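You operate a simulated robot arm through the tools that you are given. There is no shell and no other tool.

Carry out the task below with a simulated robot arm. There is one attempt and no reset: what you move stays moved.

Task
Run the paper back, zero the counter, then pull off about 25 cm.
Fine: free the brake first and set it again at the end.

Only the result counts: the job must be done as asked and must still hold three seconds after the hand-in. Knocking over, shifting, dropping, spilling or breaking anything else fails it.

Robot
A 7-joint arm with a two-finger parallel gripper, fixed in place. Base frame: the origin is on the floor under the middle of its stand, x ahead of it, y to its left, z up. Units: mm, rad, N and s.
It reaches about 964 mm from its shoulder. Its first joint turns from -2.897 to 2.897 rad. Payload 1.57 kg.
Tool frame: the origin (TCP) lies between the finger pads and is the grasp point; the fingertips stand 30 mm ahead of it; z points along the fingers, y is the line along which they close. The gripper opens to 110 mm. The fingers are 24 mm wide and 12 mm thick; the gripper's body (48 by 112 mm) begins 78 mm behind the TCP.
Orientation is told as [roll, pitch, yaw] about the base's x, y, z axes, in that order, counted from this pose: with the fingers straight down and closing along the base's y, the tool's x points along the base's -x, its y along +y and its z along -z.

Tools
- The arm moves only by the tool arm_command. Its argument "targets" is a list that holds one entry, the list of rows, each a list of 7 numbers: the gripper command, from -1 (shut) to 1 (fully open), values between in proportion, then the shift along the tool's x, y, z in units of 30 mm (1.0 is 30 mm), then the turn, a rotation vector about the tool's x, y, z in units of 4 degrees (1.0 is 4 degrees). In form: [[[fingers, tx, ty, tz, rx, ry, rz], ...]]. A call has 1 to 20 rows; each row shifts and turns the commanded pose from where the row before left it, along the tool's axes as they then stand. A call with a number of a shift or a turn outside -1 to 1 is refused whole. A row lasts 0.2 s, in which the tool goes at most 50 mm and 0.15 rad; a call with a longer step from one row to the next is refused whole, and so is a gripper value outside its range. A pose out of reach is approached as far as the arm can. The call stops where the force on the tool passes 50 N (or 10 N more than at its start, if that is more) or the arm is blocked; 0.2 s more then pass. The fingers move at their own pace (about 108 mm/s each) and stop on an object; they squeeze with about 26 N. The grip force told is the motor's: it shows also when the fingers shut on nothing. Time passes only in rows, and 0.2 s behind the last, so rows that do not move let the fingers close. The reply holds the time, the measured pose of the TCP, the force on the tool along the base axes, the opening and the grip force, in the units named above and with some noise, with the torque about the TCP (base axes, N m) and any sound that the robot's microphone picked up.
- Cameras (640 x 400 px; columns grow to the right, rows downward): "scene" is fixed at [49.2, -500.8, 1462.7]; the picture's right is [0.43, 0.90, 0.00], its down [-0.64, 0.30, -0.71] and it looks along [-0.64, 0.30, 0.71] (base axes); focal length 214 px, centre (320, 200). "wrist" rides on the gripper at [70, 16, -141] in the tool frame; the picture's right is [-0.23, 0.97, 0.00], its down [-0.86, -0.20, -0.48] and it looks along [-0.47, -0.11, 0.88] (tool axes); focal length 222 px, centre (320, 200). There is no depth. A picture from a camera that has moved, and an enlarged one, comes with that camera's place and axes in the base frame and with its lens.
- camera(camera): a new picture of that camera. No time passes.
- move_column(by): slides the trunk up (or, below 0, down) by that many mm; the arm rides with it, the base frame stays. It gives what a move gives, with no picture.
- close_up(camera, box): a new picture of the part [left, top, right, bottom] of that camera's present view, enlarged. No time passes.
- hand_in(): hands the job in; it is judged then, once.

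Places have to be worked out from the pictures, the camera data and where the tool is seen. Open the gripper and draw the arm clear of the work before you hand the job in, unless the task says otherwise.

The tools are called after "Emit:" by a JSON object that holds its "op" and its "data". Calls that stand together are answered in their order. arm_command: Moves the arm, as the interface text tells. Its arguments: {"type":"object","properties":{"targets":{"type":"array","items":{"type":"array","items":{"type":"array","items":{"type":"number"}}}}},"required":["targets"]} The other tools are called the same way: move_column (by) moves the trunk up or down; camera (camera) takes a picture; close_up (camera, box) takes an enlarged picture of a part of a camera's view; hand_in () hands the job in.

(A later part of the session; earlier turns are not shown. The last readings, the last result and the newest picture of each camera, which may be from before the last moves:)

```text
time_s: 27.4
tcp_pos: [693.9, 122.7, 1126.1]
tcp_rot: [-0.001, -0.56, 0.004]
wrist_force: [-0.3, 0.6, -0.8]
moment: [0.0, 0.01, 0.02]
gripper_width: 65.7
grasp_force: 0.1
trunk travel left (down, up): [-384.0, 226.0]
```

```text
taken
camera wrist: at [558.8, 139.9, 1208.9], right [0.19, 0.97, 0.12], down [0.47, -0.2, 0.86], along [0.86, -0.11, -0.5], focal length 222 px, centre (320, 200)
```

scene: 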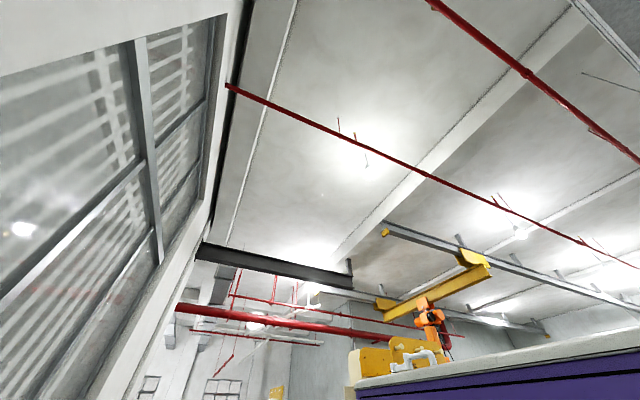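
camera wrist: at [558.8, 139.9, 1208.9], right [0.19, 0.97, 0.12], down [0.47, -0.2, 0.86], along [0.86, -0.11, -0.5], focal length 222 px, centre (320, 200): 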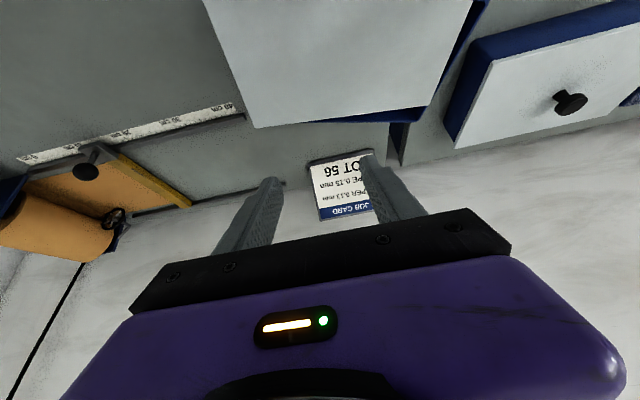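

Tracking is fine. Continuing -y toward the carriage.

Emit:
{"op": "arm_command", "data": {"targets": [[[0.2, 0.05, -0.85, -0.03, 0, 0, 0], [0.2, 0.05, -0.85, -0.03, 0, 0, 0], [0.2, 0.05, -0.85, -0.03, 0, 0, 0], [0.2, 0.05, -0.85, -0.03, 0, 0, 0], [0.2, 0.05, -0.85, -0.03, 0, 0, 0], [0.2, 0.05, -0.85, -0.03, 0, 0, 0], [0.2, 0.05, -0.85, -0.03, 0, 0, 0], [0.2, 0.05, -0.85, -0.03, 0, 0, 0], [0.2, 0.05, -0.85, -0.03, 0, 0, 0], [0.2, 0.05, -0.85, -0.03, 0, 0, 0], [0.2, 0.05, -0.85, -0.03, 0, 0, 0], [0.2, 0.05, -0.85, -0.03, 0, 0, 0]]]}}

Emit:
{"op": "camera", "data": {"camera": "wrist"}}

```text
time_s: 30.0
tcp_pos: [678.8, -183.6, 1130.2]
tcp_rot: [0.0, -0.561, 0.003]
wrist_force: [-0.9, -0.5, 0.8]
moment: [0.0, -0.02, -0.03]
gripper_width: 66.0
grasp_force: 0.0
out of reach, approached as far as the arm can: row 4
trunk travel left (down, up): [-384.0, 226.0]
```

```text
taken
camera wrist: at [543.8, -166.9, 1213.7], right [0.19, 0.97, 0.12], down [0.47, -0.2, 0.86], along [0.86, -0.11, -0.5], focal length 222 px, centre (320, 200)
```

wrist: 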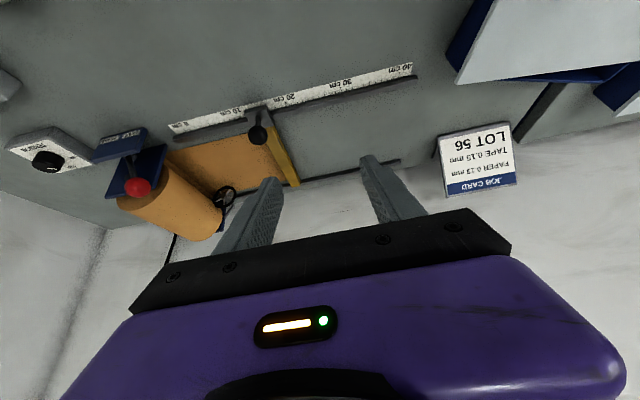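

Good: now at (679,-184,1130) with the carriage knob in view and everything in place. Zooming to get the knob's and carriage's location again.

Emit:
{"op": "close_up", "data": {"camera": "wrist", "box": [150, 50, 430, 225]}}

Emit:
{"op": "close_up", "data": {"camera": "wrist", "box": [0, 60, 280, 235]}}

```text
2.29 times, centred on (290, 138) of wrist
camera zoom: at [543.8, -166.9, 1213.7], right [0.19, 0.97, 0.12], down [0.47, -0.2, 0.86], along [0.86, -0.11, -0.5], focal length 508 px, centre (389, 343)
```

zoom: 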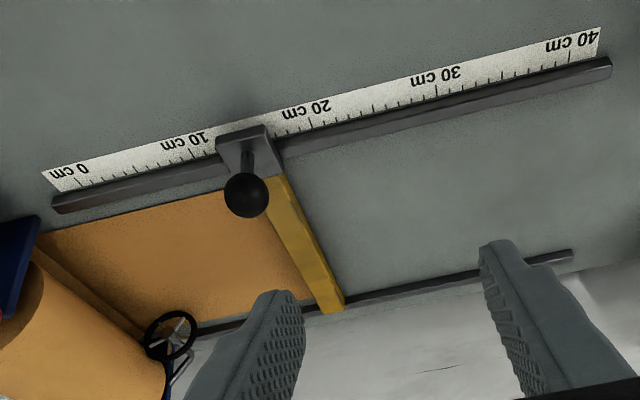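

```text
2.29 times, centred on (140, 148) of wrist
camera zoom: at [543.8, -166.9, 1213.7], right [0.19, 0.97, 0.12], down [0.47, -0.2, 0.86], along [0.86, -0.11, -0.5], focal length 508 px, centre (731, 320)
```

zoom: 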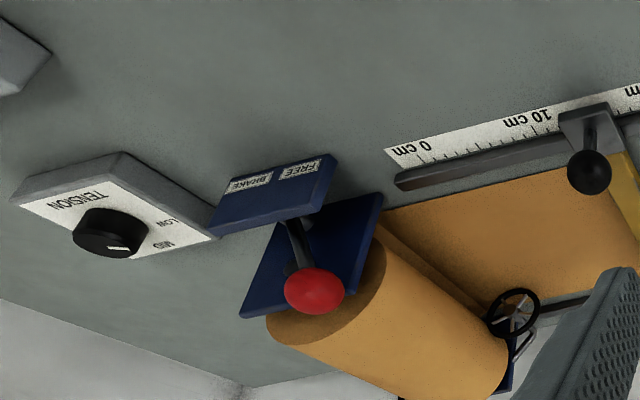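

Knob ≈ (796,-285,926), scale zero ≈ y -435, so the carriage stands at about 15 on the scale. I'll align laterally and come down along the tool axis in small legs, watching the tracking.

Emit:
{"op": "arm_command", "data": {"targets": [[[0.2, 0.07, -0.84, 0, 0, 0, 0], [0.2, 0.07, -0.84, 0, 0, 0, 0], [0.2, 0.07, -0.84, 0, 0, 0, 0], [0.2, 0.07, -0.84, 0, 0, 0, 0]]]}}

```text
time_s: 31.0
tcp_pos: [672.1, -286.2, 1124.3]
tcp_rot: [0.001, -0.561, 0.001]
wrist_force: [0.0, 0.1, 0.4]
moment: [-0.02, -0.02, -0.03]
gripper_width: 66.0
grasp_force: 0.0
trunk travel left (down, up): [-384.0, 226.0]
```

Tracking is exact. Now down along the tool axis by about 70 mm.

Emit:
{"op": "arm_command", "data": {"targets": [[[0.2, 0, 0, 0.6, 0, 0, 0], [0.2, 0, 0, 0.6, 0, 0, 0], [0.2, 0, 0, 0.6, 0, 0, 0], [0.2, 0, 0, 0.6, 0, 0, 0]]]}}

Emit:
{"op": "camera", "data": {"camera": "wrist"}}

```text
time_s: 32.0
tcp_pos: [710.2, -285.5, 1061.0]
tcp_rot: [0.001, -0.56, 0.001]
wrist_force: [0.3, 0.8, -0.4]
moment: [-0.02, 0.01, 0.03]
gripper_width: 66.1
grasp_force: 0.1
trunk travel left (down, up): [-384.0, 226.0]
```

```text
taken
camera wrist: at [575.6, -268.5, 1145.4], right [0.19, 0.97, 0.12], down [0.47, -0.2, 0.86], along [0.86, -0.11, -0.5], focal length 222 px, centre (320, 200)
```

wrist: 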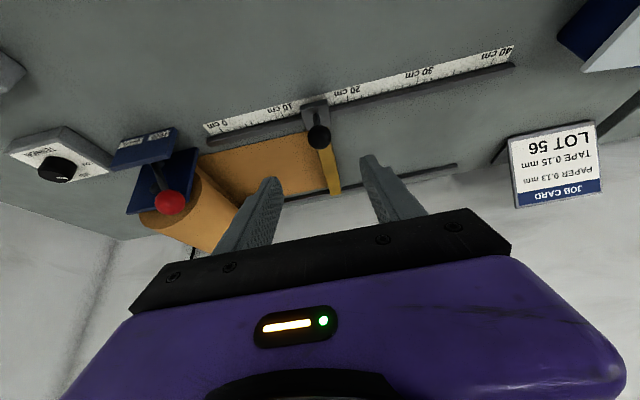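

The knob lies right on the tool axis, about 160 mm ahead. Advancing another 75 mm.

Emit:
{"op": "arm_command", "data": {"targets": [[[0.2, 0, 0, 0.5, 0, 0, 0], [0.2, 0, 0, 0.5, 0, 0, 0], [0.2, 0, 0, 0.5, 0, 0, 0], [0.2, 0, 0, 0.5, 0, 0, 0], [0.2, 0, 0, 0.5, 0, 0, 0]]]}}

Emit:
{"op": "camera", "data": {"camera": "wrist"}}

```text
time_s: 33.2
tcp_pos: [751.1, -283.6, 998.6]
tcp_rot: [0.001, -0.562, 0.002]
wrist_force: [-0.1, -0.2, 0.4]
moment: [0.02, 0.04, -0.02]
gripper_width: 66.0
grasp_force: 0.1
trunk travel left (down, up): [-384.0, 226.0]
```

```text
taken
camera wrist: at [615.4, -267.3, 1081.8], right [0.19, 0.97, 0.12], down [0.47, -0.2, 0.86], along [0.86, -0.11, -0.5], focal length 222 px, centre (320, 200)
```

wrist: 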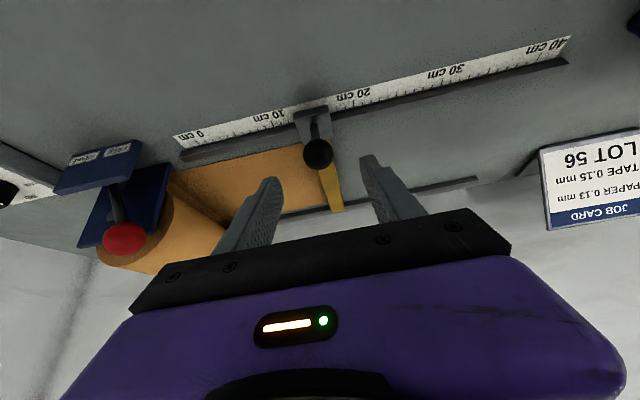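

Knob centred, about 90 mm ahead. Advancing 72 mm with open fingers so it lies between the pads.

Emit:
{"op": "arm_command", "data": {"targets": [[[0.2, 0, 0, 0.4, 0, 0, 0], [0.2, 0, 0, 0.4, 0, 0, 0], [0.2, 0, 0, 0.4, 0, 0, 0], [0.2, 0, 0, 0.4, 0, 0, 0], [0.2, 0, 0, 0.4, 0, 0, 0], [0.2, 0, 0, 0.4, 0, 0, 0]]]}}

Emit:
{"op": "camera", "data": {"camera": "wrist"}}

```text
time_s: 34.6
tcp_pos: [787.5, -284.7, 937.7]
tcp_rot: [0.001, -0.56, 0.002]
wrist_force: [0.5, -0.7, 0.7]
moment: [0.04, 0.01, 0.03]
gripper_width: 65.8
grasp_force: 0.1
trunk travel left (down, up): [-384.0, 226.0]
```

```text
taken
camera wrist: at [652.3, -267.1, 1021.2], right [0.19, 0.97, 0.12], down [0.47, -0.2, 0.86], along [0.86, -0.11, -0.5], focal length 222 px, centre (320, 200)
```

wrist: 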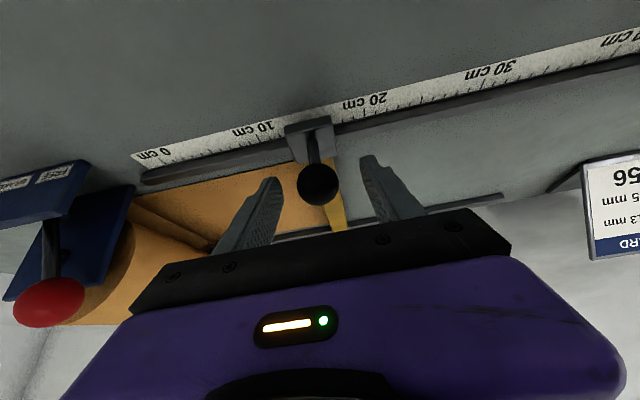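

The knob is between the pads (~17 mm ahead of the TCP). Closing on it.

Emit:
{"op": "arm_command", "data": {"targets": [[[-1, 0, 0, 0, 0, 0, 0], [-1, 0, 0, 0, 0, 0, 0], [-1, 0, 0, 0, 0, 0, 0]]]}}

Emit:
{"op": "camera", "data": {"camera": "wrist"}}

```text
time_s: 35.4
tcp_pos: [786.9, -283.6, 937.5]
tcp_rot: [-0.002, -0.561, 0.003]
wrist_force: [0.3, 1.7, -1.8]
moment: [0.0, -0.11, -0.02]
gripper_width: 31.3
grasp_force: 40.3
trunk travel left (down, up): [-384.0, 226.0]
```

```text
taken
camera wrist: at [652.4, -267.2, 1021.2], right [0.19, 0.97, 0.12], down [0.47, -0.2, 0.86], along [0.86, -0.11, -0.5], focal length 222 px, centre (320, 200)
```

wrist: 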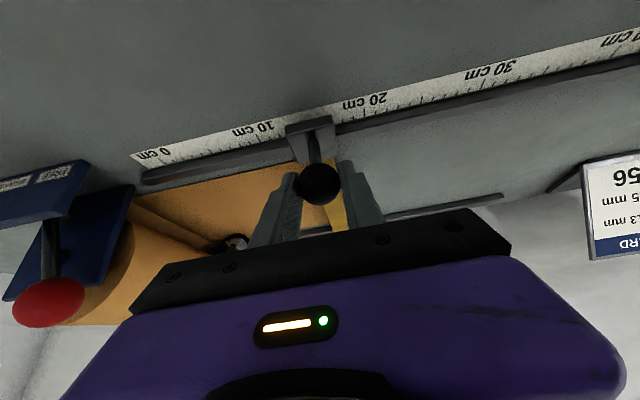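

Knob gripped (31 mm). Now running the carriage back (-y), first 45 mm, watching force and the counter.

Emit:
{"op": "arm_command", "data": {"targets": [[[-1, 0, -0.3, 0, 0, 0, 0], [-1, 0, -0.3, 0, 0, 0, 0], [-1, 0, -0.3, 0, 0, 0, 0], [-1, 0, -0.3, 0, 0, 0, 0], [-1, 0, -0.3, 0, 0, 0, 0]]]}}

Emit:
{"op": "camera", "data": {"camera": "wrist"}}

```text
time_s: 36.6
tcp_pos: [786.4, -329.4, 939.4]
tcp_rot: [0.001, -0.558, 0.0]
wrist_force: [-13.7, -0.2, -4.2]
moment: [-0.14, -0.35, -0.12]
gripper_width: 31.1
grasp_force: 39.9
trunk travel left (down, up): [-384.0, 226.0]
```

```text
taken
camera wrist: at [652.5, -312.6, 1021.3], right [0.19, 0.97, 0.12], down [0.47, -0.2, 0.86], along [0.86, -0.11, -0.5], focal length 222 px, centre (320, 200)
```

wrist: 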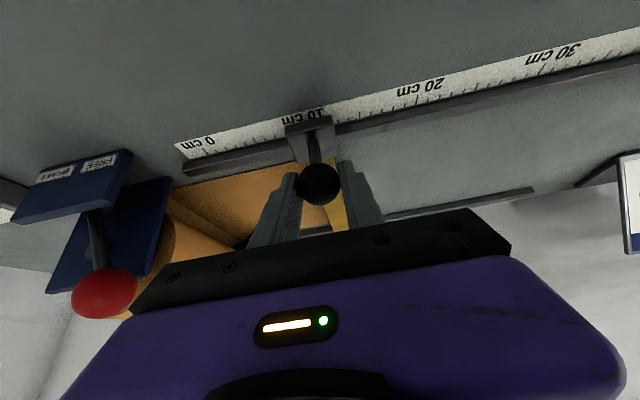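

The carriage slides freely (no force along y) and follows to about 10 on the scale. There is a 14 N sideways load in x, so I'll ease the path 3 mm toward -x while continuing.

Emit:
{"op": "arm_command", "data": {"targets": [[[-1, 0.04, -0.3, -0.025, 0, 0, 0], [-1, 0.04, -0.3, -0.025, 0, 0, 0], [-1, 0, -0.3, 0, 0, 0, 0], [-1, 0, -0.3, 0, 0, 0, 0], [-1, 0, -0.3, 0, 0, 0, 0]]]}}

Emit:
{"op": "camera", "data": {"camera": "wrist"}}

```text
time_s: 37.8
tcp_pos: [786.7, -374.2, 936.7]
tcp_rot: [-0.001, -0.564, 0.008]
wrist_force: [19.3, 1.1, -5.1]
moment: [-0.05, -0.11, -0.01]
gripper_width: 31.2
grasp_force: 39.8
trunk travel left (down, up): [-384.0, 226.0]
```

```text
taken
camera wrist: at [652.1, -357.5, 1020.8], right [0.19, 0.97, 0.12], down [0.47, -0.2, 0.86], along [0.86, -0.1, -0.49], focal length 222 px, centre (320, 200)
```

wrist: 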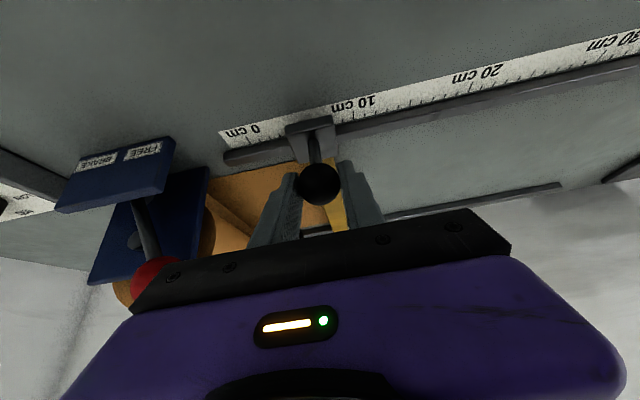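

Now +19 N in x, so I overcorrected; I'll ease back 2 mm and go on another 30 mm, then check clearance to the red lever ball.

Emit:
{"op": "arm_command", "data": {"targets": [[[-1, -0.04, -0.25, 0.025, 0, 0, 0], [-1, 0, -0.25, 0, 0, 0, 0], [-1, 0, -0.25, 0, 0, 0, 0], [-1, 0, -0.25, 0, 0, 0, 0]]]}}

Emit:
{"op": "camera", "data": {"camera": "wrist"}}

```text
time_s: 38.8
tcp_pos: [787.3, -403.7, 937.9]
tcp_rot: [-0.001, -0.563, 0.003]
wrist_force: [10.2, 2.0, 7.6]
moment: [-0.11, 0.28, 0.02]
gripper_width: 31.5
grasp_force: 40.0
trunk travel left (down, up): [-384.0, 226.0]
```

```text
taken
camera wrist: at [652.2, -387.3, 1021.0], right [0.19, 0.97, 0.12], down [0.47, -0.2, 0.86], along [0.86, -0.11, -0.49], focal length 222 px, centre (320, 200)
```

wrist: 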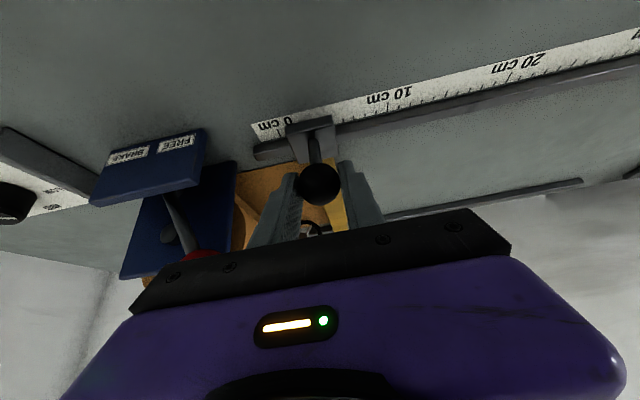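

Carriage at about 3 on the scale, y force still only ~2 N. Continuing in small steps toward the end of travel.

Emit:
{"op": "arm_command", "data": {"targets": [[[-1, -0.02, -0.25, 0.012, 0, 0, 0], [-1, 0, -0.25, 0, 0, 0, 0], [-1, 0, -0.2, 0, 0, 0, 0]]]}}

Emit:
{"op": "camera", "data": {"camera": "wrist"}}

```text
time_s: 39.6
tcp_pos: [787.8, -426.9, 937.6]
tcp_rot: [0.0, -0.559, 0.001]
wrist_force: [0.3, 1.1, 10.3]
moment: [-0.12, -0.51, 0.07]
gripper_width: 31.5
grasp_force: 40.0
trunk travel left (down, up): [-384.0, 226.0]
```

```text
taken
camera wrist: at [652.3, -409.3, 1021.1], right [0.19, 0.97, 0.12], down [0.47, -0.2, 0.86], along [0.86, -0.11, -0.5], focal length 222 px, centre (320, 200)
```

wrist: 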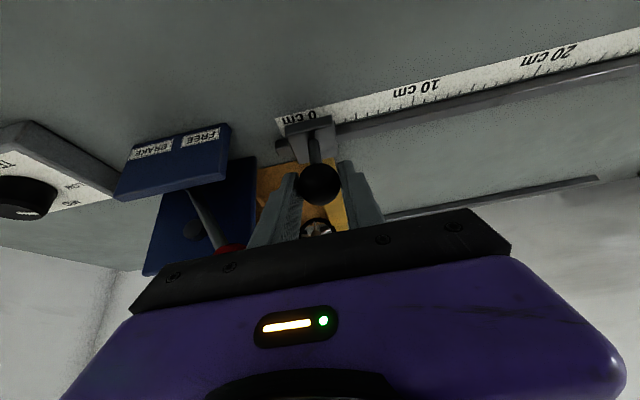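

Nearly at zero. Small 4 mm steps until I feel the end stop.

Emit:
{"op": "arm_command", "data": {"targets": [[[-1, 0, -0.13, 0, 0, 0, 0], [-1, 0, -0.13, 0, 0, 0, 0], [-1, 0, -0.13, 0, 0, 0, 0]]]}}

Emit:
{"op": "close_up", "data": {"camera": "wrist", "box": [220, 70, 460, 245]}}

```text
time_s: 40.4
tcp_pos: [787.0, -435.8, 938.1]
tcp_rot: [0.004, -0.56, 0.004]
wrist_force: [-15.4, 21.5, 17.0]
moment: [0.54, -0.2, 0.11]
gripper_width: 31.4
grasp_force: 40.6
trunk travel left (down, up): [-384.0, 226.0]
```

```text
2.29 times, centred on (340, 158) of wrist
camera zoom: at [652.4, -419.1, 1021.2], right [0.19, 0.97, 0.12], down [0.47, -0.2, 0.86], along [0.86, -0.1, -0.5], focal length 508 px, centre (274, 297)
```

zoom: 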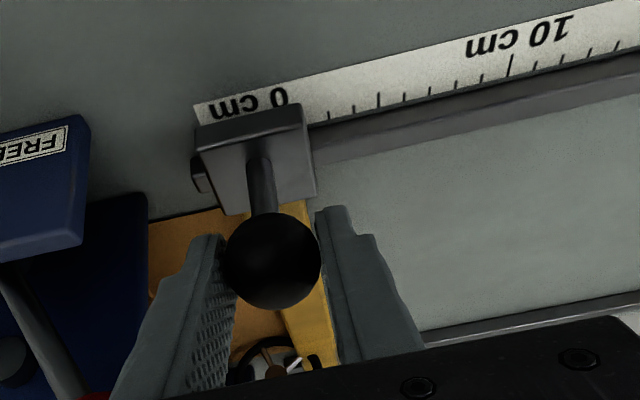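

The force rose to 21 N against the stop with the carriage at the scale's zero: fully run back. I'll relax, open just enough (46 mm, to stay clear of the lever) and retreat along the tool axis.

Emit:
{"op": "arm_command", "data": {"targets": [[[-1, 0, 0.09, 0, 0, 0, 0], [-0.16, 0, 0, 0, 0, 0, 0], [-0.16, 0, 0, 0, 0, 0, 0], [-0.16, 0, 0, -0.4, 0, 0, 0], [-0.16, 0, 0, -0.6, 0, 0, 0], [-0.16, 0, 0, -0.8, 0, 0, 0], [-0.16, 0, 0, -0.8, 0, 0, 0], [-0.16, 0, 0, -0.8, 0, 0, 0]]]}}

Emit:
{"op": "camera", "data": {"camera": "wrist"}}

```text
time_s: 42.2
tcp_pos: [734.4, -433.6, 1023.1]
tcp_rot: [0.0, -0.561, 0.001]
wrist_force: [-0.5, 0.0, 0.4]
moment: [0.02, 0.0, 0.0]
gripper_width: 46.2
grasp_force: 0.1
trunk travel left (down, up): [-384.0, 226.0]
```

```text
taken
camera wrist: at [599.4, -417.2, 1106.3], right [0.19, 0.97, 0.12], down [0.47, -0.2, 0.86], along [0.86, -0.11, -0.5], focal length 222 px, centre (320, 200)
```

wrist: 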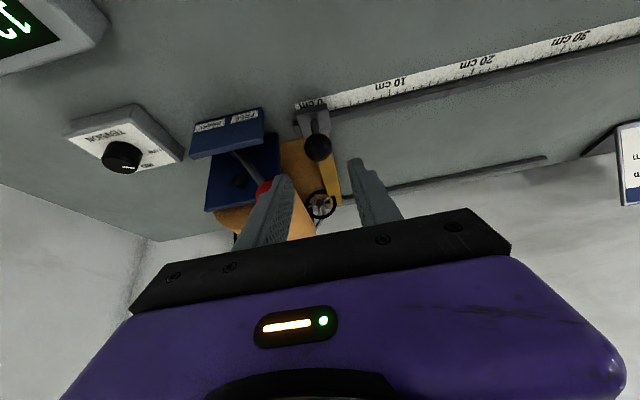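

The carriage sits at 0 and stayed there. Next the ZERO button at about (585,-658,908): I'll move over with height to spare, in two legs.

Emit:
{"op": "arm_command", "data": {"targets": [[[-0.5, 0.35, -0.4, -0.48, 0, 0, 0], [-0.5, 0.35, -0.833, -0.48, 0, 0, 0], [-0.5, 0.35, -0.833, -0.48, 0, 0, 0], [-0.5, 0.35, -0.833, -0.48, 0, 0, 0], [-0.5, 0.35, -0.833, -0.48, 0, 0, 0]]]}}

Emit:
{"op": "camera", "data": {"camera": "wrist"}}

```text
time_s: 43.4
tcp_pos: [651.9, -547.9, 1054.4]
tcp_rot: [0.002, -0.56, 0.002]
wrist_force: [0.3, 0.5, 0.0]
moment: [-0.05, 0.04, -0.03]
gripper_width: 27.4
grasp_force: 0.1
trunk travel left (down, up): [-384.0, 226.0]
```

```text
taken
camera wrist: at [517.1, -530.2, 1138.4], right [0.19, 0.97, 0.12], down [0.47, -0.2, 0.86], along [0.86, -0.11, -0.5], focal length 222 px, centre (320, 200)
```

wrist: 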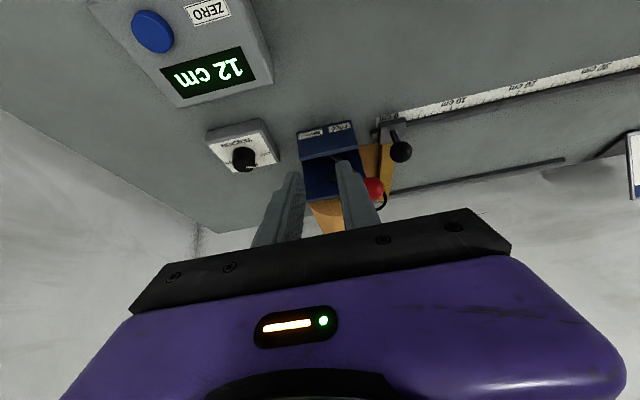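

The counter now reads 12 cm, consistent with 15 cm run back. Continuing to above the button and closing the fingers.

Emit:
{"op": "arm_command", "data": {"targets": [[[-1, 0.357, -0.733, -0.27, 0, 0, 0], [-1, 0.357, -0.733, -0.27, 0, 0, 0], [-1, 0.357, -0.733, -0.27, 0, 0, 0], [-1, 0.357, -0.733, -0.27, 0, 0, 0], [-1, 0.357, -0.733, -0.27, 0, 0, 0]]]}}

```text
time_s: 44.6
tcp_pos: [585.0, -657.3, 1064.4]
tcp_rot: [0.001, -0.561, 0.002]
wrist_force: [-0.3, 0.5, -0.6]
moment: [-0.05, 0.07, 0.01]
gripper_width: 0.1
grasp_force: 21.4
trunk travel left (down, up): [-384.0, 226.0]
```

At (585,-657,1064), fingers shut. Now turning the tool to point straight down in place.

Emit:
{"op": "arm_command", "data": {"targets": [[[-1, 0, 0, 0, 0, 1, 0], [-1, 0, 0, 0, 0, 1, 0], [-1, 0, 0, 0, 0, 1, 0], [-1, 0, 0, 0, 0, 1, 0]]]}}

Emit:
{"op": "camera", "data": {"camera": "wrist"}}

```text
time_s: 45.6
tcp_pos: [584.3, -656.9, 1062.5]
tcp_rot: [-0.001, -0.28, 0.001]
wrist_force: [-0.5, -0.7, 0.4]
moment: [0.0, 0.04, -0.03]
gripper_width: 0.0
grasp_force: 21.6
trunk travel left (down, up): [-384.0, 226.0]
```

```text
taken
camera wrist: at [477.8, -640.4, 1180.0], right [0.22, 0.97, 0.06], down [0.69, -0.2, 0.7], along [0.69, -0.11, -0.72], focal length 222 px, centre (320, 200)
```

wrist: 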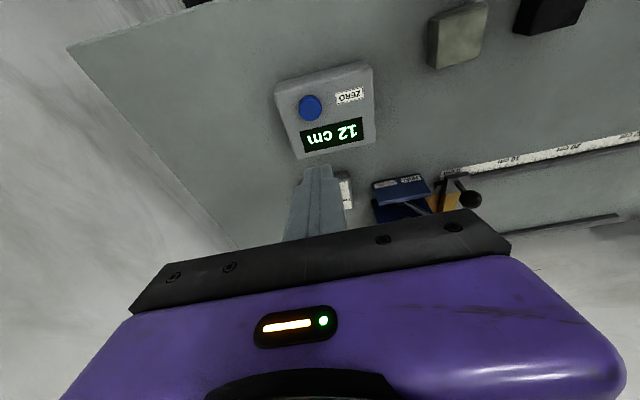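

Button confirmed at (584,-659,908). Completing the turn to straight down.

Emit:
{"op": "arm_command", "data": {"targets": [[[-1, 0, 0, 0, 0, 1, 0], [-1, 0, 0, 0, 0, 1, 0], [-1, 0, 0, 0, 0, 1, 0], [-1, 0, 0, 0, 0, 1, 0]]]}}

Emit:
{"op": "camera", "data": {"camera": "wrist"}}

```text
time_s: 46.6
tcp_pos: [582.6, -656.5, 1063.4]
tcp_rot: [0.001, -0.001, 0.002]
wrist_force: [-0.5, -0.6, 0.5]
moment: [0.04, 0.01, 0.0]
gripper_width: 0.2
grasp_force: 21.8
trunk travel left (down, up): [-384.0, 226.0]
```

```text
taken
camera wrist: at [513.5, -639.6, 1205.1], right [0.23, 0.97, 0.0], down [0.85, -0.2, 0.48], along [0.47, -0.11, -0.88], focal length 222 px, centre (320, 200)
```

wrist: 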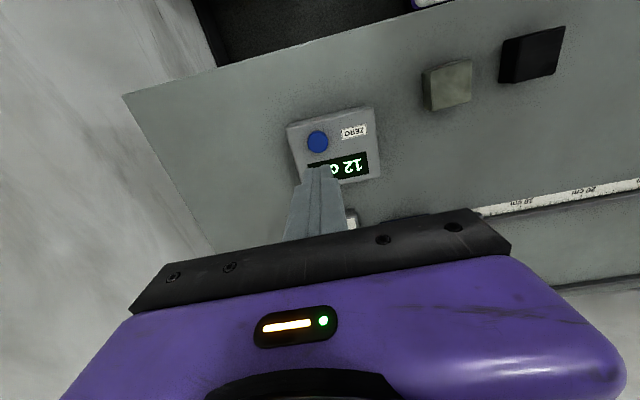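

Tip is above the button with ~125 mm to go. Descending 108 mm, then I'll press slowly.

Emit:
{"op": "arm_command", "data": {"targets": [[[-1, -0.04, -0.06, 0.7, 0, 0, 0], [-1, 0, 0, 0.7, 0, 0, 0], [-1, 0, 0, 0.7, 0, 0, 0], [-1, 0, 0, 0.7, 0, 0, 0], [-1, 0, 0, 0.5, 0, 0, 0], [-1, 0, 0, 0.3, 0, 0, 0]]]}}

Emit:
{"op": "camera", "data": {"camera": "wrist"}}

```text
time_s: 48.0
tcp_pos: [585.4, -658.5, 954.6]
tcp_rot: [0.001, -0.001, 0.001]
wrist_force: [0.2, 0.0, 0.1]
moment: [0.01, 0.0, 0.02]
gripper_width: 0.0
grasp_force: 21.3
trunk travel left (down, up): [-384.0, 226.0]
```

```text
taken
camera wrist: at [515.5, -641.2, 1096.7], right [0.23, 0.97, 0.0], down [0.85, -0.2, 0.48], along [0.47, -0.11, -0.88], focal length 222 px, centre (320, 200)
```

wrist: 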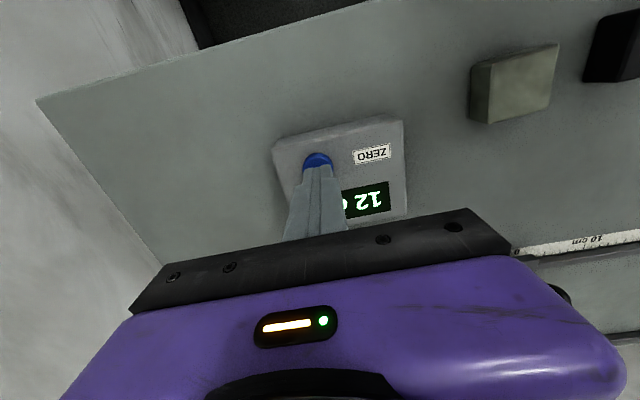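

The tip is right above the blue button. Pressing down slowly in 3 mm steps.

Emit:
{"op": "arm_command", "data": {"targets": [[[-1, 0, 0, 0.1, 0, 0, 0], [-1, 0, 0, 0.1, 0, 0, 0], [-1, 0, 0, 0.1, 0, 0, 0], [-1, 0, 0, 0.1, 0, 0, 0], [-1, 0, 0, 0.1, 0, 0, 0], [-1, 0, 0, 0.1, 0, 0, 0]]]}}

Emit:
{"op": "camera", "data": {"camera": "wrist"}}

```text
time_s: 49.4
tcp_pos: [584.3, -658.3, 938.0]
tcp_rot: [-0.001, -0.003, 0.002]
wrist_force: [0.5, -0.4, 2.4]
moment: [-0.02, 0.0, -0.01]
gripper_width: 0.0
grasp_force: 21.6
trunk travel left (down, up): [-384.0, 226.0]
heard: click
```

```text
taken
camera wrist: at [514.9, -640.8, 1079.1], right [0.23, 0.97, 0.0], down [0.85, -0.2, 0.48], along [0.47, -0.11, -0.88], focal length 222 px, centre (320, 200)
```

wrist: 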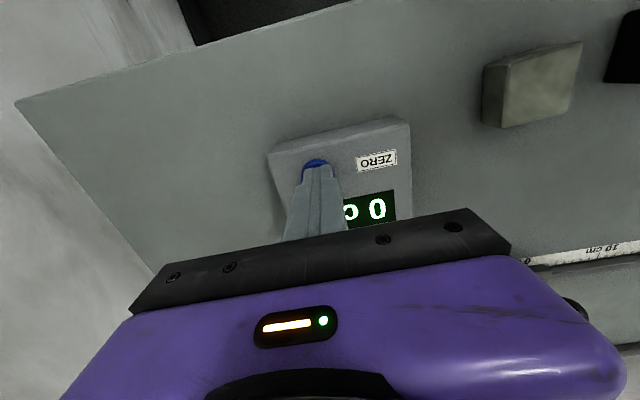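

A click was heard and the display now shows 0. Lifting straight up.

Emit:
{"op": "arm_command", "data": {"targets": [[[-1, 0, 0, -0.4, 0, 0, 0], [-1, 0, 0, -0.8, 0, 0, 0], [-1, 0, 0, -0.9, 0, 0, 0], [-1, 0, 0, -0.9, 0, 0, 0], [-1, 0, 0, -0.9, 0, 0, 0]]]}}

Emit:
{"op": "close_up", "data": {"camera": "wrist", "box": [250, 80, 450, 205]}}

```text
time_s: 50.6
tcp_pos: [584.1, -657.7, 1053.3]
tcp_rot: [0.002, -0.001, 0.002]
wrist_force: [0.2, 0.2, -1.1]
moment: [0.01, 0.01, 0.02]
gripper_width: 0.1
grasp_force: 20.9
trunk travel left (down, up): [-384.0, 226.0]
```

```text
3.20 times, centred on (350, 142) of wrist
camera zoom: at [513.5, -640.9, 1194.9], right [0.23, 0.97, 0.0], down [0.85, -0.2, 0.48], along [0.47, -0.11, -0.88], focal length 711 px, centre (224, 384)
```

zoom: 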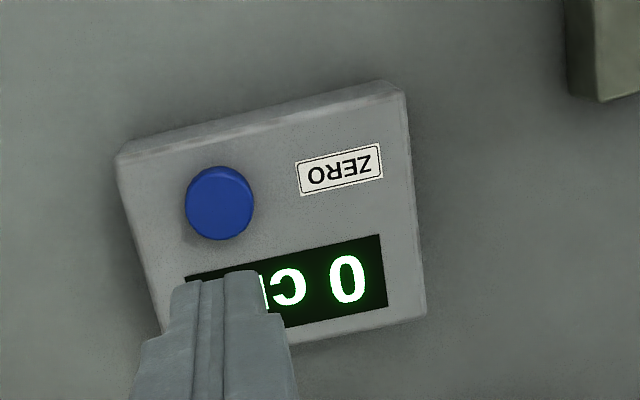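

The counter shows 0. Turning the tool back to pitch -0.56 and opening to 46 mm for the return to the carriage.

Emit:
{"op": "arm_command", "data": {"targets": [[[-1, 0, 0, 0, 0, -1, 0], [-1, 0, 0, 0, 0, -1, 0], [-1, 0, 0, 0, 0, -1, 0], [-1, 0, 0, 0, 0, -1, 0], [-0.16, 0, 0, 0, 0, -1, 0], [-0.16, 0, 0, 0, 0, -1, 0], [-0.16, 0, 0, 0, 0, -1, 0], [-0.16, 0, 0, 0, 0, -1, 0]]]}}

```text
time_s: 52.4
tcp_pos: [584.9, -658.0, 1054.8]
tcp_rot: [-0.001, -0.562, 0.001]
wrist_force: [0.0, 0.7, -0.1]
moment: [0.0, -0.01, 0.0]
gripper_width: 46.0
grasp_force: 0.0
trunk travel left (down, up): [-384.0, 226.0]
```

Now retracing the path back to the stand-off in front of the carriage knob.

Emit:
{"op": "arm_command", "data": {"targets": [[[-0.16, -0.406, 0.83, 0.394, 0, 0, 0], [-0.16, -0.406, 0.83, 0.394, 0, 0, 0], [-0.16, -0.406, 0.83, 0.394, 0, 0, 0], [-0.16, -0.406, 0.83, 0.394, 0, 0, 0], [-0.16, -0.406, 0.83, 0.394, 0, 0, 0], [-0.16, -0.406, 0.83, 0.394, 0, 0, 0], [-0.16, -0.406, 0.83, 0.394, 0, 0, 0], [-0.16, -0.406, 0.83, 0.394, 0, 0, 0], [-0.16, -0.406, 0.83, 0.394, 0, 0, 0]]]}}

Emit:
{"op": "camera", "data": {"camera": "wrist"}}

```text
time_s: 54.4
tcp_pos: [735.0, -434.3, 1021.7]
tcp_rot: [0.001, -0.561, 0.001]
wrist_force: [0.1, 0.1, -0.1]
moment: [0.02, -0.03, 0.02]
gripper_width: 46.2
grasp_force: 0.1
trunk travel left (down, up): [-384.0, 226.0]
```

```text
taken
camera wrist: at [600.0, -417.3, 1104.4], right [0.19, 0.97, 0.12], down [0.47, -0.2, 0.86], along [0.86, -0.11, -0.5], focal length 222 px, centre (320, 200)
```

wrist: 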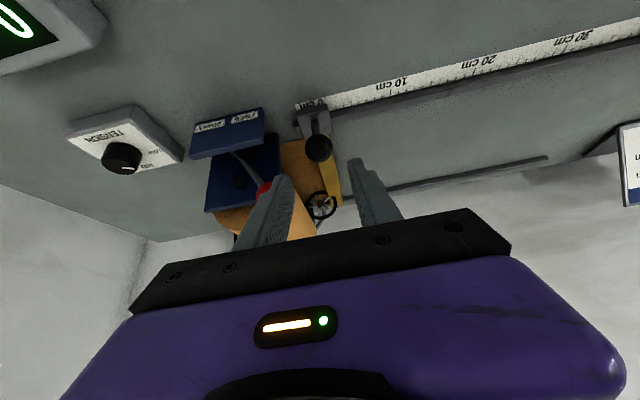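

Same view as when I left; the knob is centred. Advancing 100 mm along the tool axis and gripping.

Emit:
{"op": "arm_command", "data": {"targets": [[[-0.16, 0, 0, 0.55, 0, 0, 0], [-0.16, 0, 0, 0.55, 0, 0, 0], [-0.16, 0, 0, 0.55, 0, 0, 0], [-0.16, 0, 0, 0.55, 0, 0, 0], [-0.16, 0, 0, 0.45, 0, 0, 0], [-0.16, 0, 0, 0.4, 0, 0, 0], [-0.16, 0, 0, 0.28, 0, 0, 0]]]}}

Emit:
{"op": "camera", "data": {"camera": "wrist"}}

```text
time_s: 56.0
tcp_pos: [786.1, -434.9, 938.2]
tcp_rot: [0.001, -0.562, 0.002]
wrist_force: [0.2, -0.7, -0.2]
moment: [-0.02, 0.02, -0.02]
gripper_width: 46.2
grasp_force: 0.0
trunk travel left (down, up): [-384.0, 226.0]
```

```text
taken
camera wrist: at [652.1, -417.5, 1021.5], right [0.19, 0.97, 0.12], down [0.47, -0.2, 0.86], along [0.86, -0.11, -0.5], focal length 222 px, centre (320, 200)
```

wrist: 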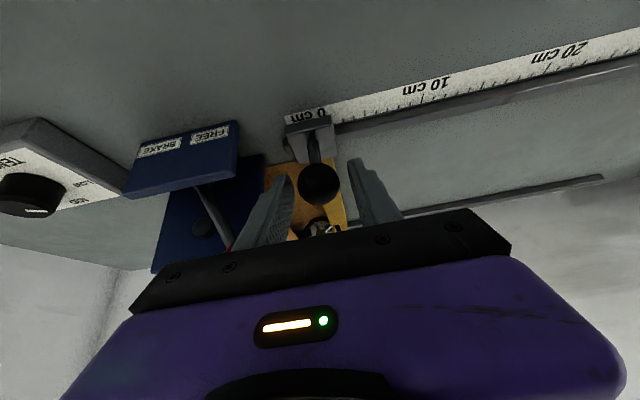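

Emit:
{"op": "arm_command", "data": {"targets": [[[-1, 0, 0, 0, 0, 0, 0], [-1, 0, 0, 0, 0, 0, 0], [-1, 0, 0.3, 0, 0, 0, 0], [-1, 0, 0.3, 0, 0, 0, 0], [-1, 0, 0.3, 0, 0, 0, 0], [-1, 0, 0.3, 0, 0, 0, 0], [-1, 0, 0.3, 0, 0, 0, 0]]]}}

Emit:
{"op": "camera", "data": {"camera": "wrist"}}

```text
time_s: 57.6
tcp_pos: [786.1, -389.0, 937.4]
tcp_rot: [0.0, -0.562, 0.0]
wrist_force: [-2.0, -1.9, 2.5]
moment: [-0.2, -0.67, 0.02]
gripper_width: 31.5
grasp_force: 40.1
trunk travel left (down, up): [-384.0, 226.0]
```

```text
taken
camera wrist: at [652.2, -371.9, 1021.4], right [0.19, 0.97, 0.12], down [0.47, -0.2, 0.86], along [0.86, -0.11, -0.5], focal length 222 px, centre (320, 200)
```

wrist: 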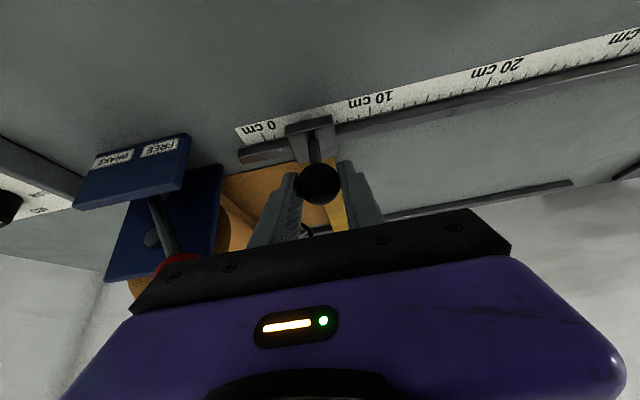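

Gripped and the carriage is following: TCP at y=-389 (about 4.6 cm pulled) with only ~2 N. Continuing +y by 120 mm.

Emit:
{"op": "arm_command", "data": {"targets": [[[-1, 0, 0.4, 0, 0, 0, 0], [-1, 0, 0.4, 0, 0, 0, 0], [-1, 0, 0.4, 0, 0, 0, 0], [-1, 0, 0.4, 0, 0, 0, 0], [-1, 0, 0.4, 0, 0, 0, 0], [-1, 0, 0.4, 0, 0, 0, 0], [-1, 0, 0.4, 0, 0, 0, 0], [-1, 0, 0.4, 0, 0, 0, 0], [-1, 0, 0.4, 0, 0, 0, 0], [-1, 0, 0.4, 0, 0, 0, 0]]]}}

Emit:
{"op": "camera", "data": {"camera": "wrist"}}

```text
time_s: 59.8
tcp_pos: [785.8, -269.3, 937.4]
tcp_rot: [0.0, -0.562, 0.005]
wrist_force: [2.2, -1.4, 1.4]
moment: [0.09, -0.06, 0.09]
gripper_width: 31.2
grasp_force: 40.1
trunk travel left (down, up): [-384.0, 226.0]
```

```text
taken
camera wrist: at [652.0, -252.0, 1021.2], right [0.19, 0.97, 0.12], down [0.47, -0.2, 0.86], along [0.86, -0.11, -0.49], focal length 222 px, centre (320, 200)
```

wrist: 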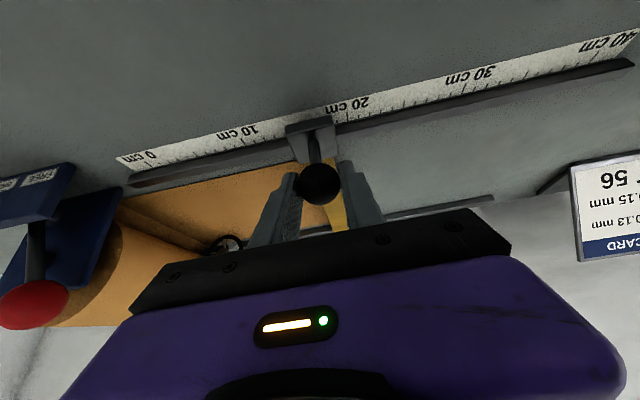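

About 16.6 cm pulled. Another 84 mm brings it to 25 cm.

Emit:
{"op": "arm_command", "data": {"targets": [[[-1, 0, 0.4, 0, 0, 0, 0], [-1, 0, 0.4, 0, 0, 0, 0], [-1, 0, 0.4, 0, 0, 0, 0], [-1, 0, 0.4, 0, 0, 0, 0], [-1, 0, 0.4, 0, 0, 0, 0], [-1, 0, 0.4, 0, 0, 0, 0], [-1, 0, 0.4, 0, 0, 0, 0]]]}}

Emit:
{"op": "camera", "data": {"camera": "wrist"}}

Emit:
{"op": "close_up", "data": {"camera": "wrist", "box": [180, 40, 460, 215]}}

```text
time_s: 61.4
tcp_pos: [786.4, -185.4, 938.0]
tcp_rot: [0.001, -0.561, 0.002]
wrist_force: [-0.6, -1.2, -0.2]
moment: [0.16, -0.28, 0.06]
gripper_width: 31.3
grasp_force: 39.9
trunk travel left (down, up): [-384.0, 226.0]
```

```text
taken
camera wrist: at [652.1, -168.8, 1021.3], right [0.19, 0.97, 0.12], down [0.47, -0.2, 0.86], along [0.86, -0.11, -0.5], focal length 222 px, centre (320, 200)
```

wrist: 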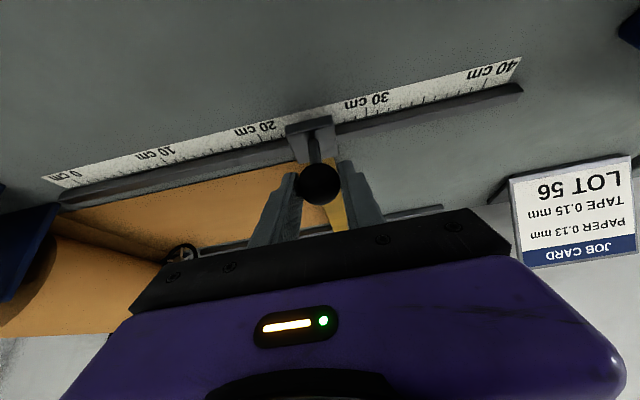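

```text
2.29 times, centred on (320, 128) of wrist
camera zoom: at [652.1, -168.8, 1021.3], right [0.19, 0.97, 0.12], down [0.47, -0.2, 0.86], along [0.86, -0.11, -0.5], focal length 508 px, centre (320, 366)
```

zoom: 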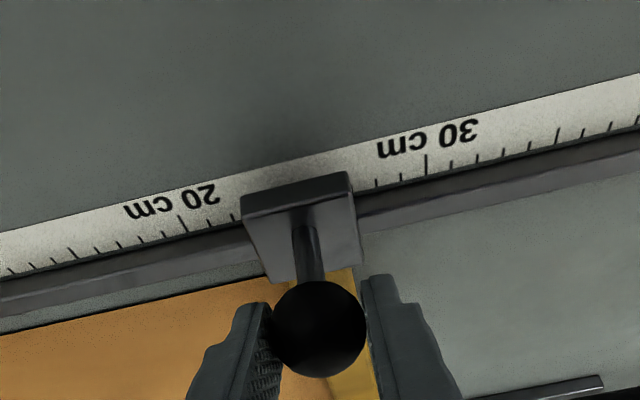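

The carriage stands at 25 on the scale (TCP moved 250 mm from the stop). Opening and retreating along the tool axis, then I'll check the counter.

Emit:
{"op": "arm_command", "data": {"targets": [[[-0.1, 0, 0, 0, 0, 0, 0], [-0.1, 0, 0, 0, 0, 0, 0], [-0.1, 0, 0, -0.4, 0, 0, 0], [-0.1, 0, 0, -0.7, 0, 0, 0], [-0.1, 0, 0, -0.9, 0, 0, 0], [-0.1, 0, 0, -0.9, 0, 0, 0], [-0.1, 0, 0, -0.9, 0, 0, 0], [-0.1, 0, 0, -0.9, 0, 0, 0]]]}}

Emit:
{"op": "camera", "data": {"camera": "wrist"}}

```text
time_s: 63.2
tcp_pos: [713.4, -184.2, 1057.7]
tcp_rot: [0.001, -0.558, 0.001]
wrist_force: [0.4, -0.1, 0.6]
moment: [0.0, -0.01, 0.01]
gripper_width: 49.5
grasp_force: 0.1
trunk travel left (down, up): [-384.0, 226.0]
```

```text
taken
camera wrist: at [578.7, -166.3, 1141.0], right [0.19, 0.97, 0.12], down [0.47, -0.2, 0.86], along [0.86, -0.11, -0.5], focal length 222 px, centre (320, 200)
```

wrist: 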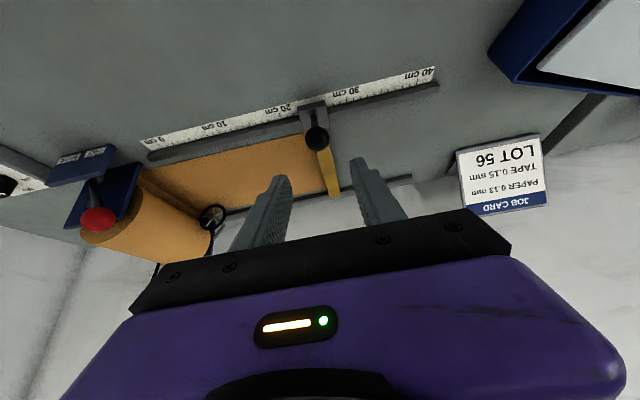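

The carriage stays at 25 after release. Now to the brake: I'll move sideways at this height to near y≈-450 with fingers closing, to push the lever ball back from its +y side.

Emit:
{"op": "arm_command", "data": {"targets": [[[-0.1, 0, -0.6, 0, 0, 0, 0], [-0.5, 0, -0.82, 0, 0, 0, 0], [-1, 0, -0.82, 0, 0, 0, 0], [-1, 0, -0.82, 0, 0, 0, 0], [-1, 0, -0.82, 0, 0, 0, 0], [-1, 0, -0.82, 0, 0, 0, 0], [-1, 0, -0.82, 0, 0, 0, 0], [-1, 0, -0.82, 0, 0, 0, 0], [-1, 0, -0.82, 0, 0, 0, 0], [-1, 0, -0.82, 0, 0, 0, 0]]]}}

Emit:
{"op": "camera", "data": {"camera": "wrist"}}

```text
time_s: 65.4
tcp_pos: [713.0, -423.9, 1056.7]
tcp_rot: [0.001, -0.559, 0.001]
wrist_force: [-0.5, 0.2, 0.0]
moment: [-0.02, 0.03, -0.02]
gripper_width: 0.0
grasp_force: 21.1
trunk travel left (down, up): [-384.0, 226.0]
```

```text
taken
camera wrist: at [577.6, -407.1, 1140.7], right [0.19, 0.97, 0.12], down [0.47, -0.2, 0.86], along [0.86, -0.11, -0.5], focal length 222 px, centre (320, 200)
```

wrist: 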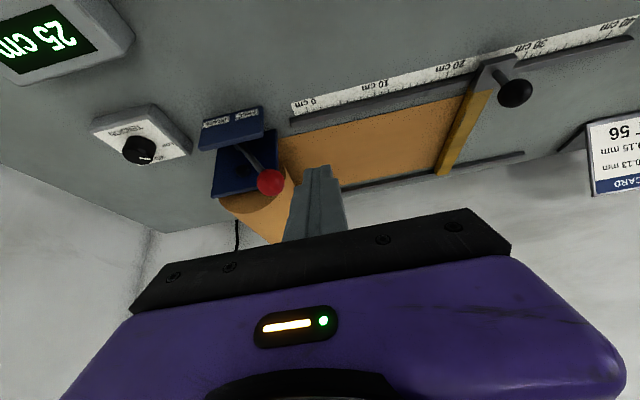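

Counter reads 25 cm. Tilting the tool up to pitch about -0.84 for reach before going in to the lever.

Emit:
{"op": "arm_command", "data": {"targets": [[[-1, 0, 0, 0, 0, -1, 0], [-1, 0, 0, 0, 0, -1, 0], [-1, 0, 0, 0, 0, -1, 0], [-1, 0, 0, 0, 0, -1, 0]]]}}

Emit:
{"op": "camera", "data": {"camera": "wrist"}}

```text
time_s: 66.4
tcp_pos: [713.0, -423.8, 1057.5]
tcp_rot: [-0.001, -0.84, 0.001]
wrist_force: [-1.0, -0.2, 0.8]
moment: [-0.01, 0.02, 0.02]
gripper_width: 0.0
grasp_force: 21.8
trunk travel left (down, up): [-384.0, 226.0]
```

```text
taken
camera wrist: at [560.2, -406.9, 1100.1], right [0.15, 0.97, 0.17], down [0.21, -0.2, 0.96], along [0.97, -0.11, -0.24], focal length 222 px, centre (320, 200)
```

wrist: 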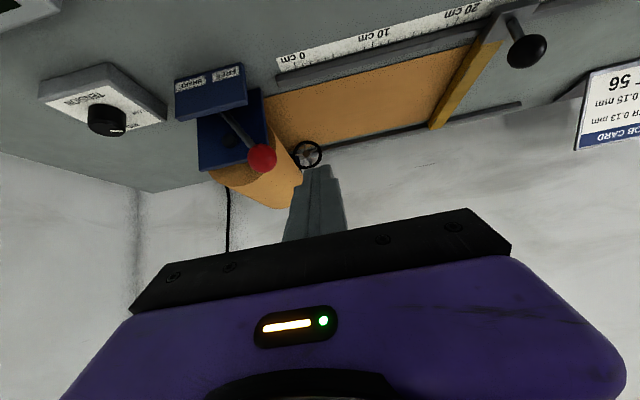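

The lever ball is at (790,-491,980), still in FREE. Advancing about 91 mm with closed fingers beside it, on its +y side.

Emit:
{"op": "arm_command", "data": {"targets": [[[-1, 0.04, 0, 0.6, 0, 0, 0], [-1, 0.04, 0, 0.6, 0, 0, 0], [-1, 0.04, 0, 0.6, 0, 0, 0], [-1, 0.04, 0, 0.6, 0, 0, 0], [-1, 0.04, 0, 0.6, 0, 0, 0]]]}}

Emit:
{"op": "camera", "data": {"camera": "wrist"}}

```text
time_s: 67.6
tcp_pos: [775.2, -422.9, 992.6]
tcp_rot: [0.003, -0.839, 0.002]
wrist_force: [0.2, 0.8, -0.1]
moment: [-0.02, -0.01, 0.02]
gripper_width: 0.2
grasp_force: 21.3
trunk travel left (down, up): [-384.0, 226.0]
```

```text
taken
camera wrist: at [623.4, -406.8, 1034.8], right [0.15, 0.97, 0.17], down [0.21, -0.2, 0.96], along [0.97, -0.11, -0.24], focal length 222 px, centre (320, 200)
```

wrist: 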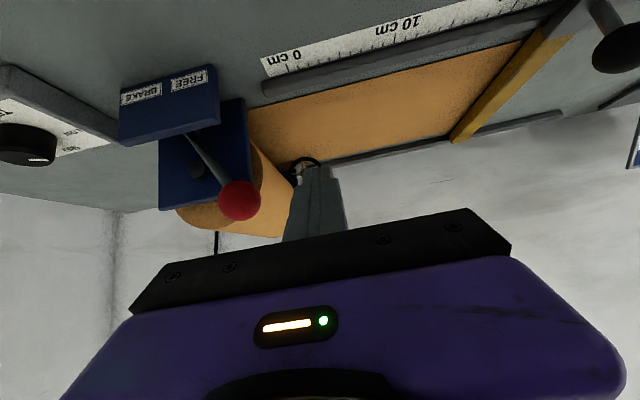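

The closed fingers stand about 40 mm to the +y side of the ball at its height. Pushing it along its arc toward BRAKE, first to the upright.

Emit:
{"op": "arm_command", "data": {"targets": [[[-1, 0, -0.42, 0, 0, 0, 0], [-1, 0, -0.42, 0, 0, 0, 0], [-1, 0, -0.42, 0, 0, 0, 0], [-1, -0.083, -0.25, -0.075, 0, 0, 0], [-1, -0.083, -0.25, -0.075, 0, 0, 0], [-1, -0.05, -0.265, -0.044, 0, 0, 0], [-1, -0.05, -0.265, -0.044, 0, 0, 0], [-1, -0.015, -0.27, -0.013, 0, 0, 0], [-1, -0.015, -0.27, -0.013, 0, 0, 0]]]}}

Emit:
{"op": "camera", "data": {"camera": "wrist"}}

```text
time_s: 69.6
tcp_pos: [775.5, -510.0, 1004.6]
tcp_rot: [0.0, -0.839, 0.001]
wrist_force: [0.6, 0.7, -0.3]
moment: [0.0, 0.0, 0.0]
gripper_width: 0.0
grasp_force: 21.0
trunk travel left (down, up): [-384.0, 226.0]
```

```text
taken
camera wrist: at [623.5, -493.3, 1047.7], right [0.15, 0.97, 0.17], down [0.22, -0.2, 0.96], along [0.96, -0.11, -0.24], focal length 222 px, centre (320, 200)
```

wrist: 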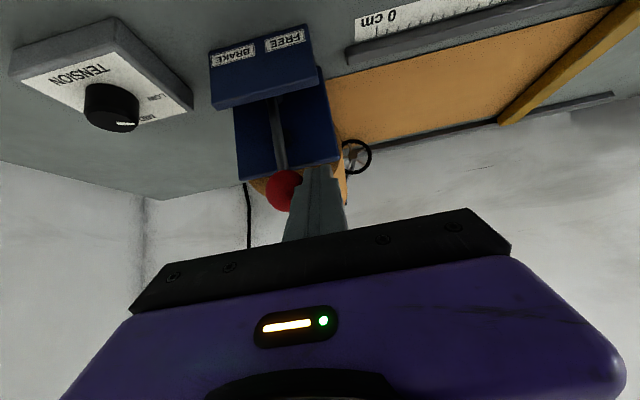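

The lever follows and is about upright. Continuing along the arc to the BRAKE side.

Emit:
{"op": "arm_command", "data": {"targets": [[[-1, 0.021, -0.27, 0.019, 0, 0, 0], [-1, 0.021, -0.27, 0.019, 0, 0, 0], [-1, 0.056, -0.263, 0.05, 0, 0, 0], [-1, 0.056, -0.263, 0.05, 0, 0, 0], [-1, 0.09, -0.245, 0.08, 0, 0, 0], [-1, 0.09, -0.245, 0.08, 0, 0, 0]]]}}

Emit:
{"op": "camera", "data": {"camera": "wrist"}}

```text
time_s: 71.0
tcp_pos: [776.7, -555.8, 990.8]
tcp_rot: [0.003, -0.84, 0.002]
wrist_force: [-0.4, 0.1, 0.0]
moment: [0.0, -0.01, -0.02]
gripper_width: 0.2
grasp_force: 21.3
trunk travel left (down, up): [-384.0, 226.0]
```

```text
taken
camera wrist: at [624.2, -539.1, 1033.4], right [0.15, 0.97, 0.17], down [0.21, -0.2, 0.96], along [0.97, -0.11, -0.24], focal length 222 px, centre (320, 200)
```

wrist: 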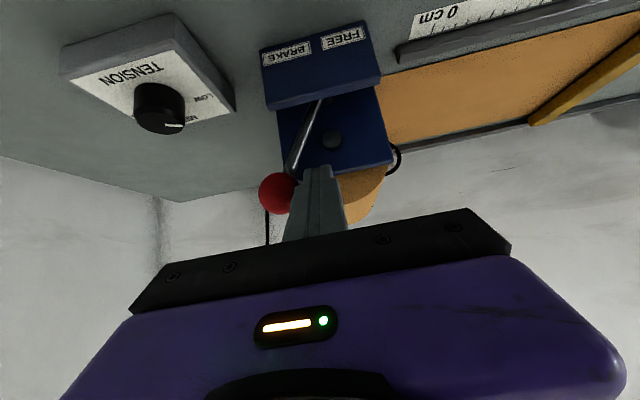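

The lever leans to BRAKE with the ball at y≈-585. Pushing a few mm more to make sure it's hard on its stop.

Emit:
{"op": "arm_command", "data": {"targets": [[[-1, 0.03, -0.12, 0.03, 0, 0, 0], [-1, 0.03, -0.12, 0.03, 0, 0, 0], [-1, 0.03, -0.12, 0.03, 0, 0, 0]]]}}

Emit:
{"op": "close_up", "data": {"camera": "wrist", "box": [220, 20, 460, 220]}}

```text
time_s: 71.8
tcp_pos: [777.7, -562.5, 987.8]
tcp_rot: [0.004, -0.838, 0.004]
wrist_force: [-14.6, 32.0, 12.5]
moment: [0.33, 0.05, 0.31]
gripper_width: 0.0
grasp_force: 21.5
trunk travel left (down, up): [-384.0, 226.0]
```

```text
2.00 times, centred on (340, 120) of wrist
camera zoom: at [624.5, -547.4, 1031.3], right [0.14, 0.97, 0.17], down [0.22, -0.2, 0.96], along [0.97, -0.1, -0.24], focal length 444 px, centre (280, 360)
```

zoom: 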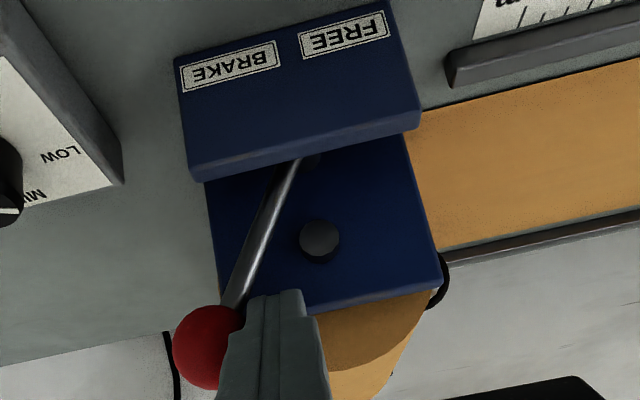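

32 N against the stop: the brake is fully set. Backing off +y and then retreating along the tool axis.

Emit:
{"op": "arm_command", "data": {"targets": [[[-1, 0, 0.3, 0, 0, 0, 0], [-1, 0, 0.4, -0.2, 0, 0, 0], [-1, 0, 0.1, -0.7, 0, 0, 0], [-1, 0, 0, -0.8, 0, 0, 0], [-1, 0, 0, -0.8, 0, 0, 0], [-0.5, 0, 0, -0.8, 0, 0, 0], [0, 0, 0, -0.8, 0, 0, 0]]]}}

Emit:
{"op": "camera", "data": {"camera": "wrist"}}

```text
time_s: 73.4
tcp_pos: [686.5, -543.2, 1070.0]
tcp_rot: [0.003, -0.84, 0.001]
wrist_force: [0.6, 1.3, -0.9]
moment: [0.01, 0.0, 0.0]
gripper_width: 54.9
grasp_force: 0.0
trunk travel left (down, up): [-384.0, 226.0]
```

```text
taken
camera wrist: at [533.6, -525.7, 1113.1], right [0.15, 0.97, 0.17], down [0.22, -0.2, 0.96], along [0.96, -0.11, -0.24], focal length 222 px, centre (320, 200)
```

wrist: 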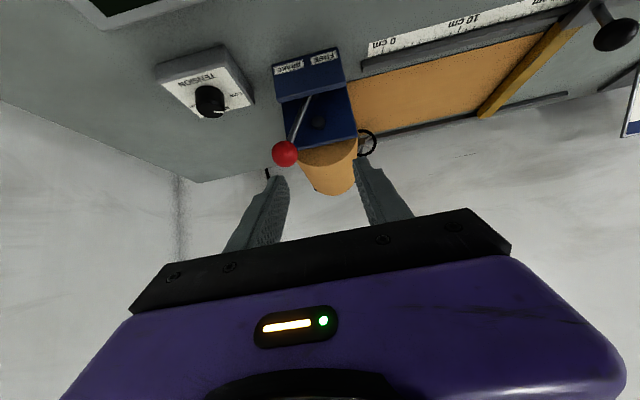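

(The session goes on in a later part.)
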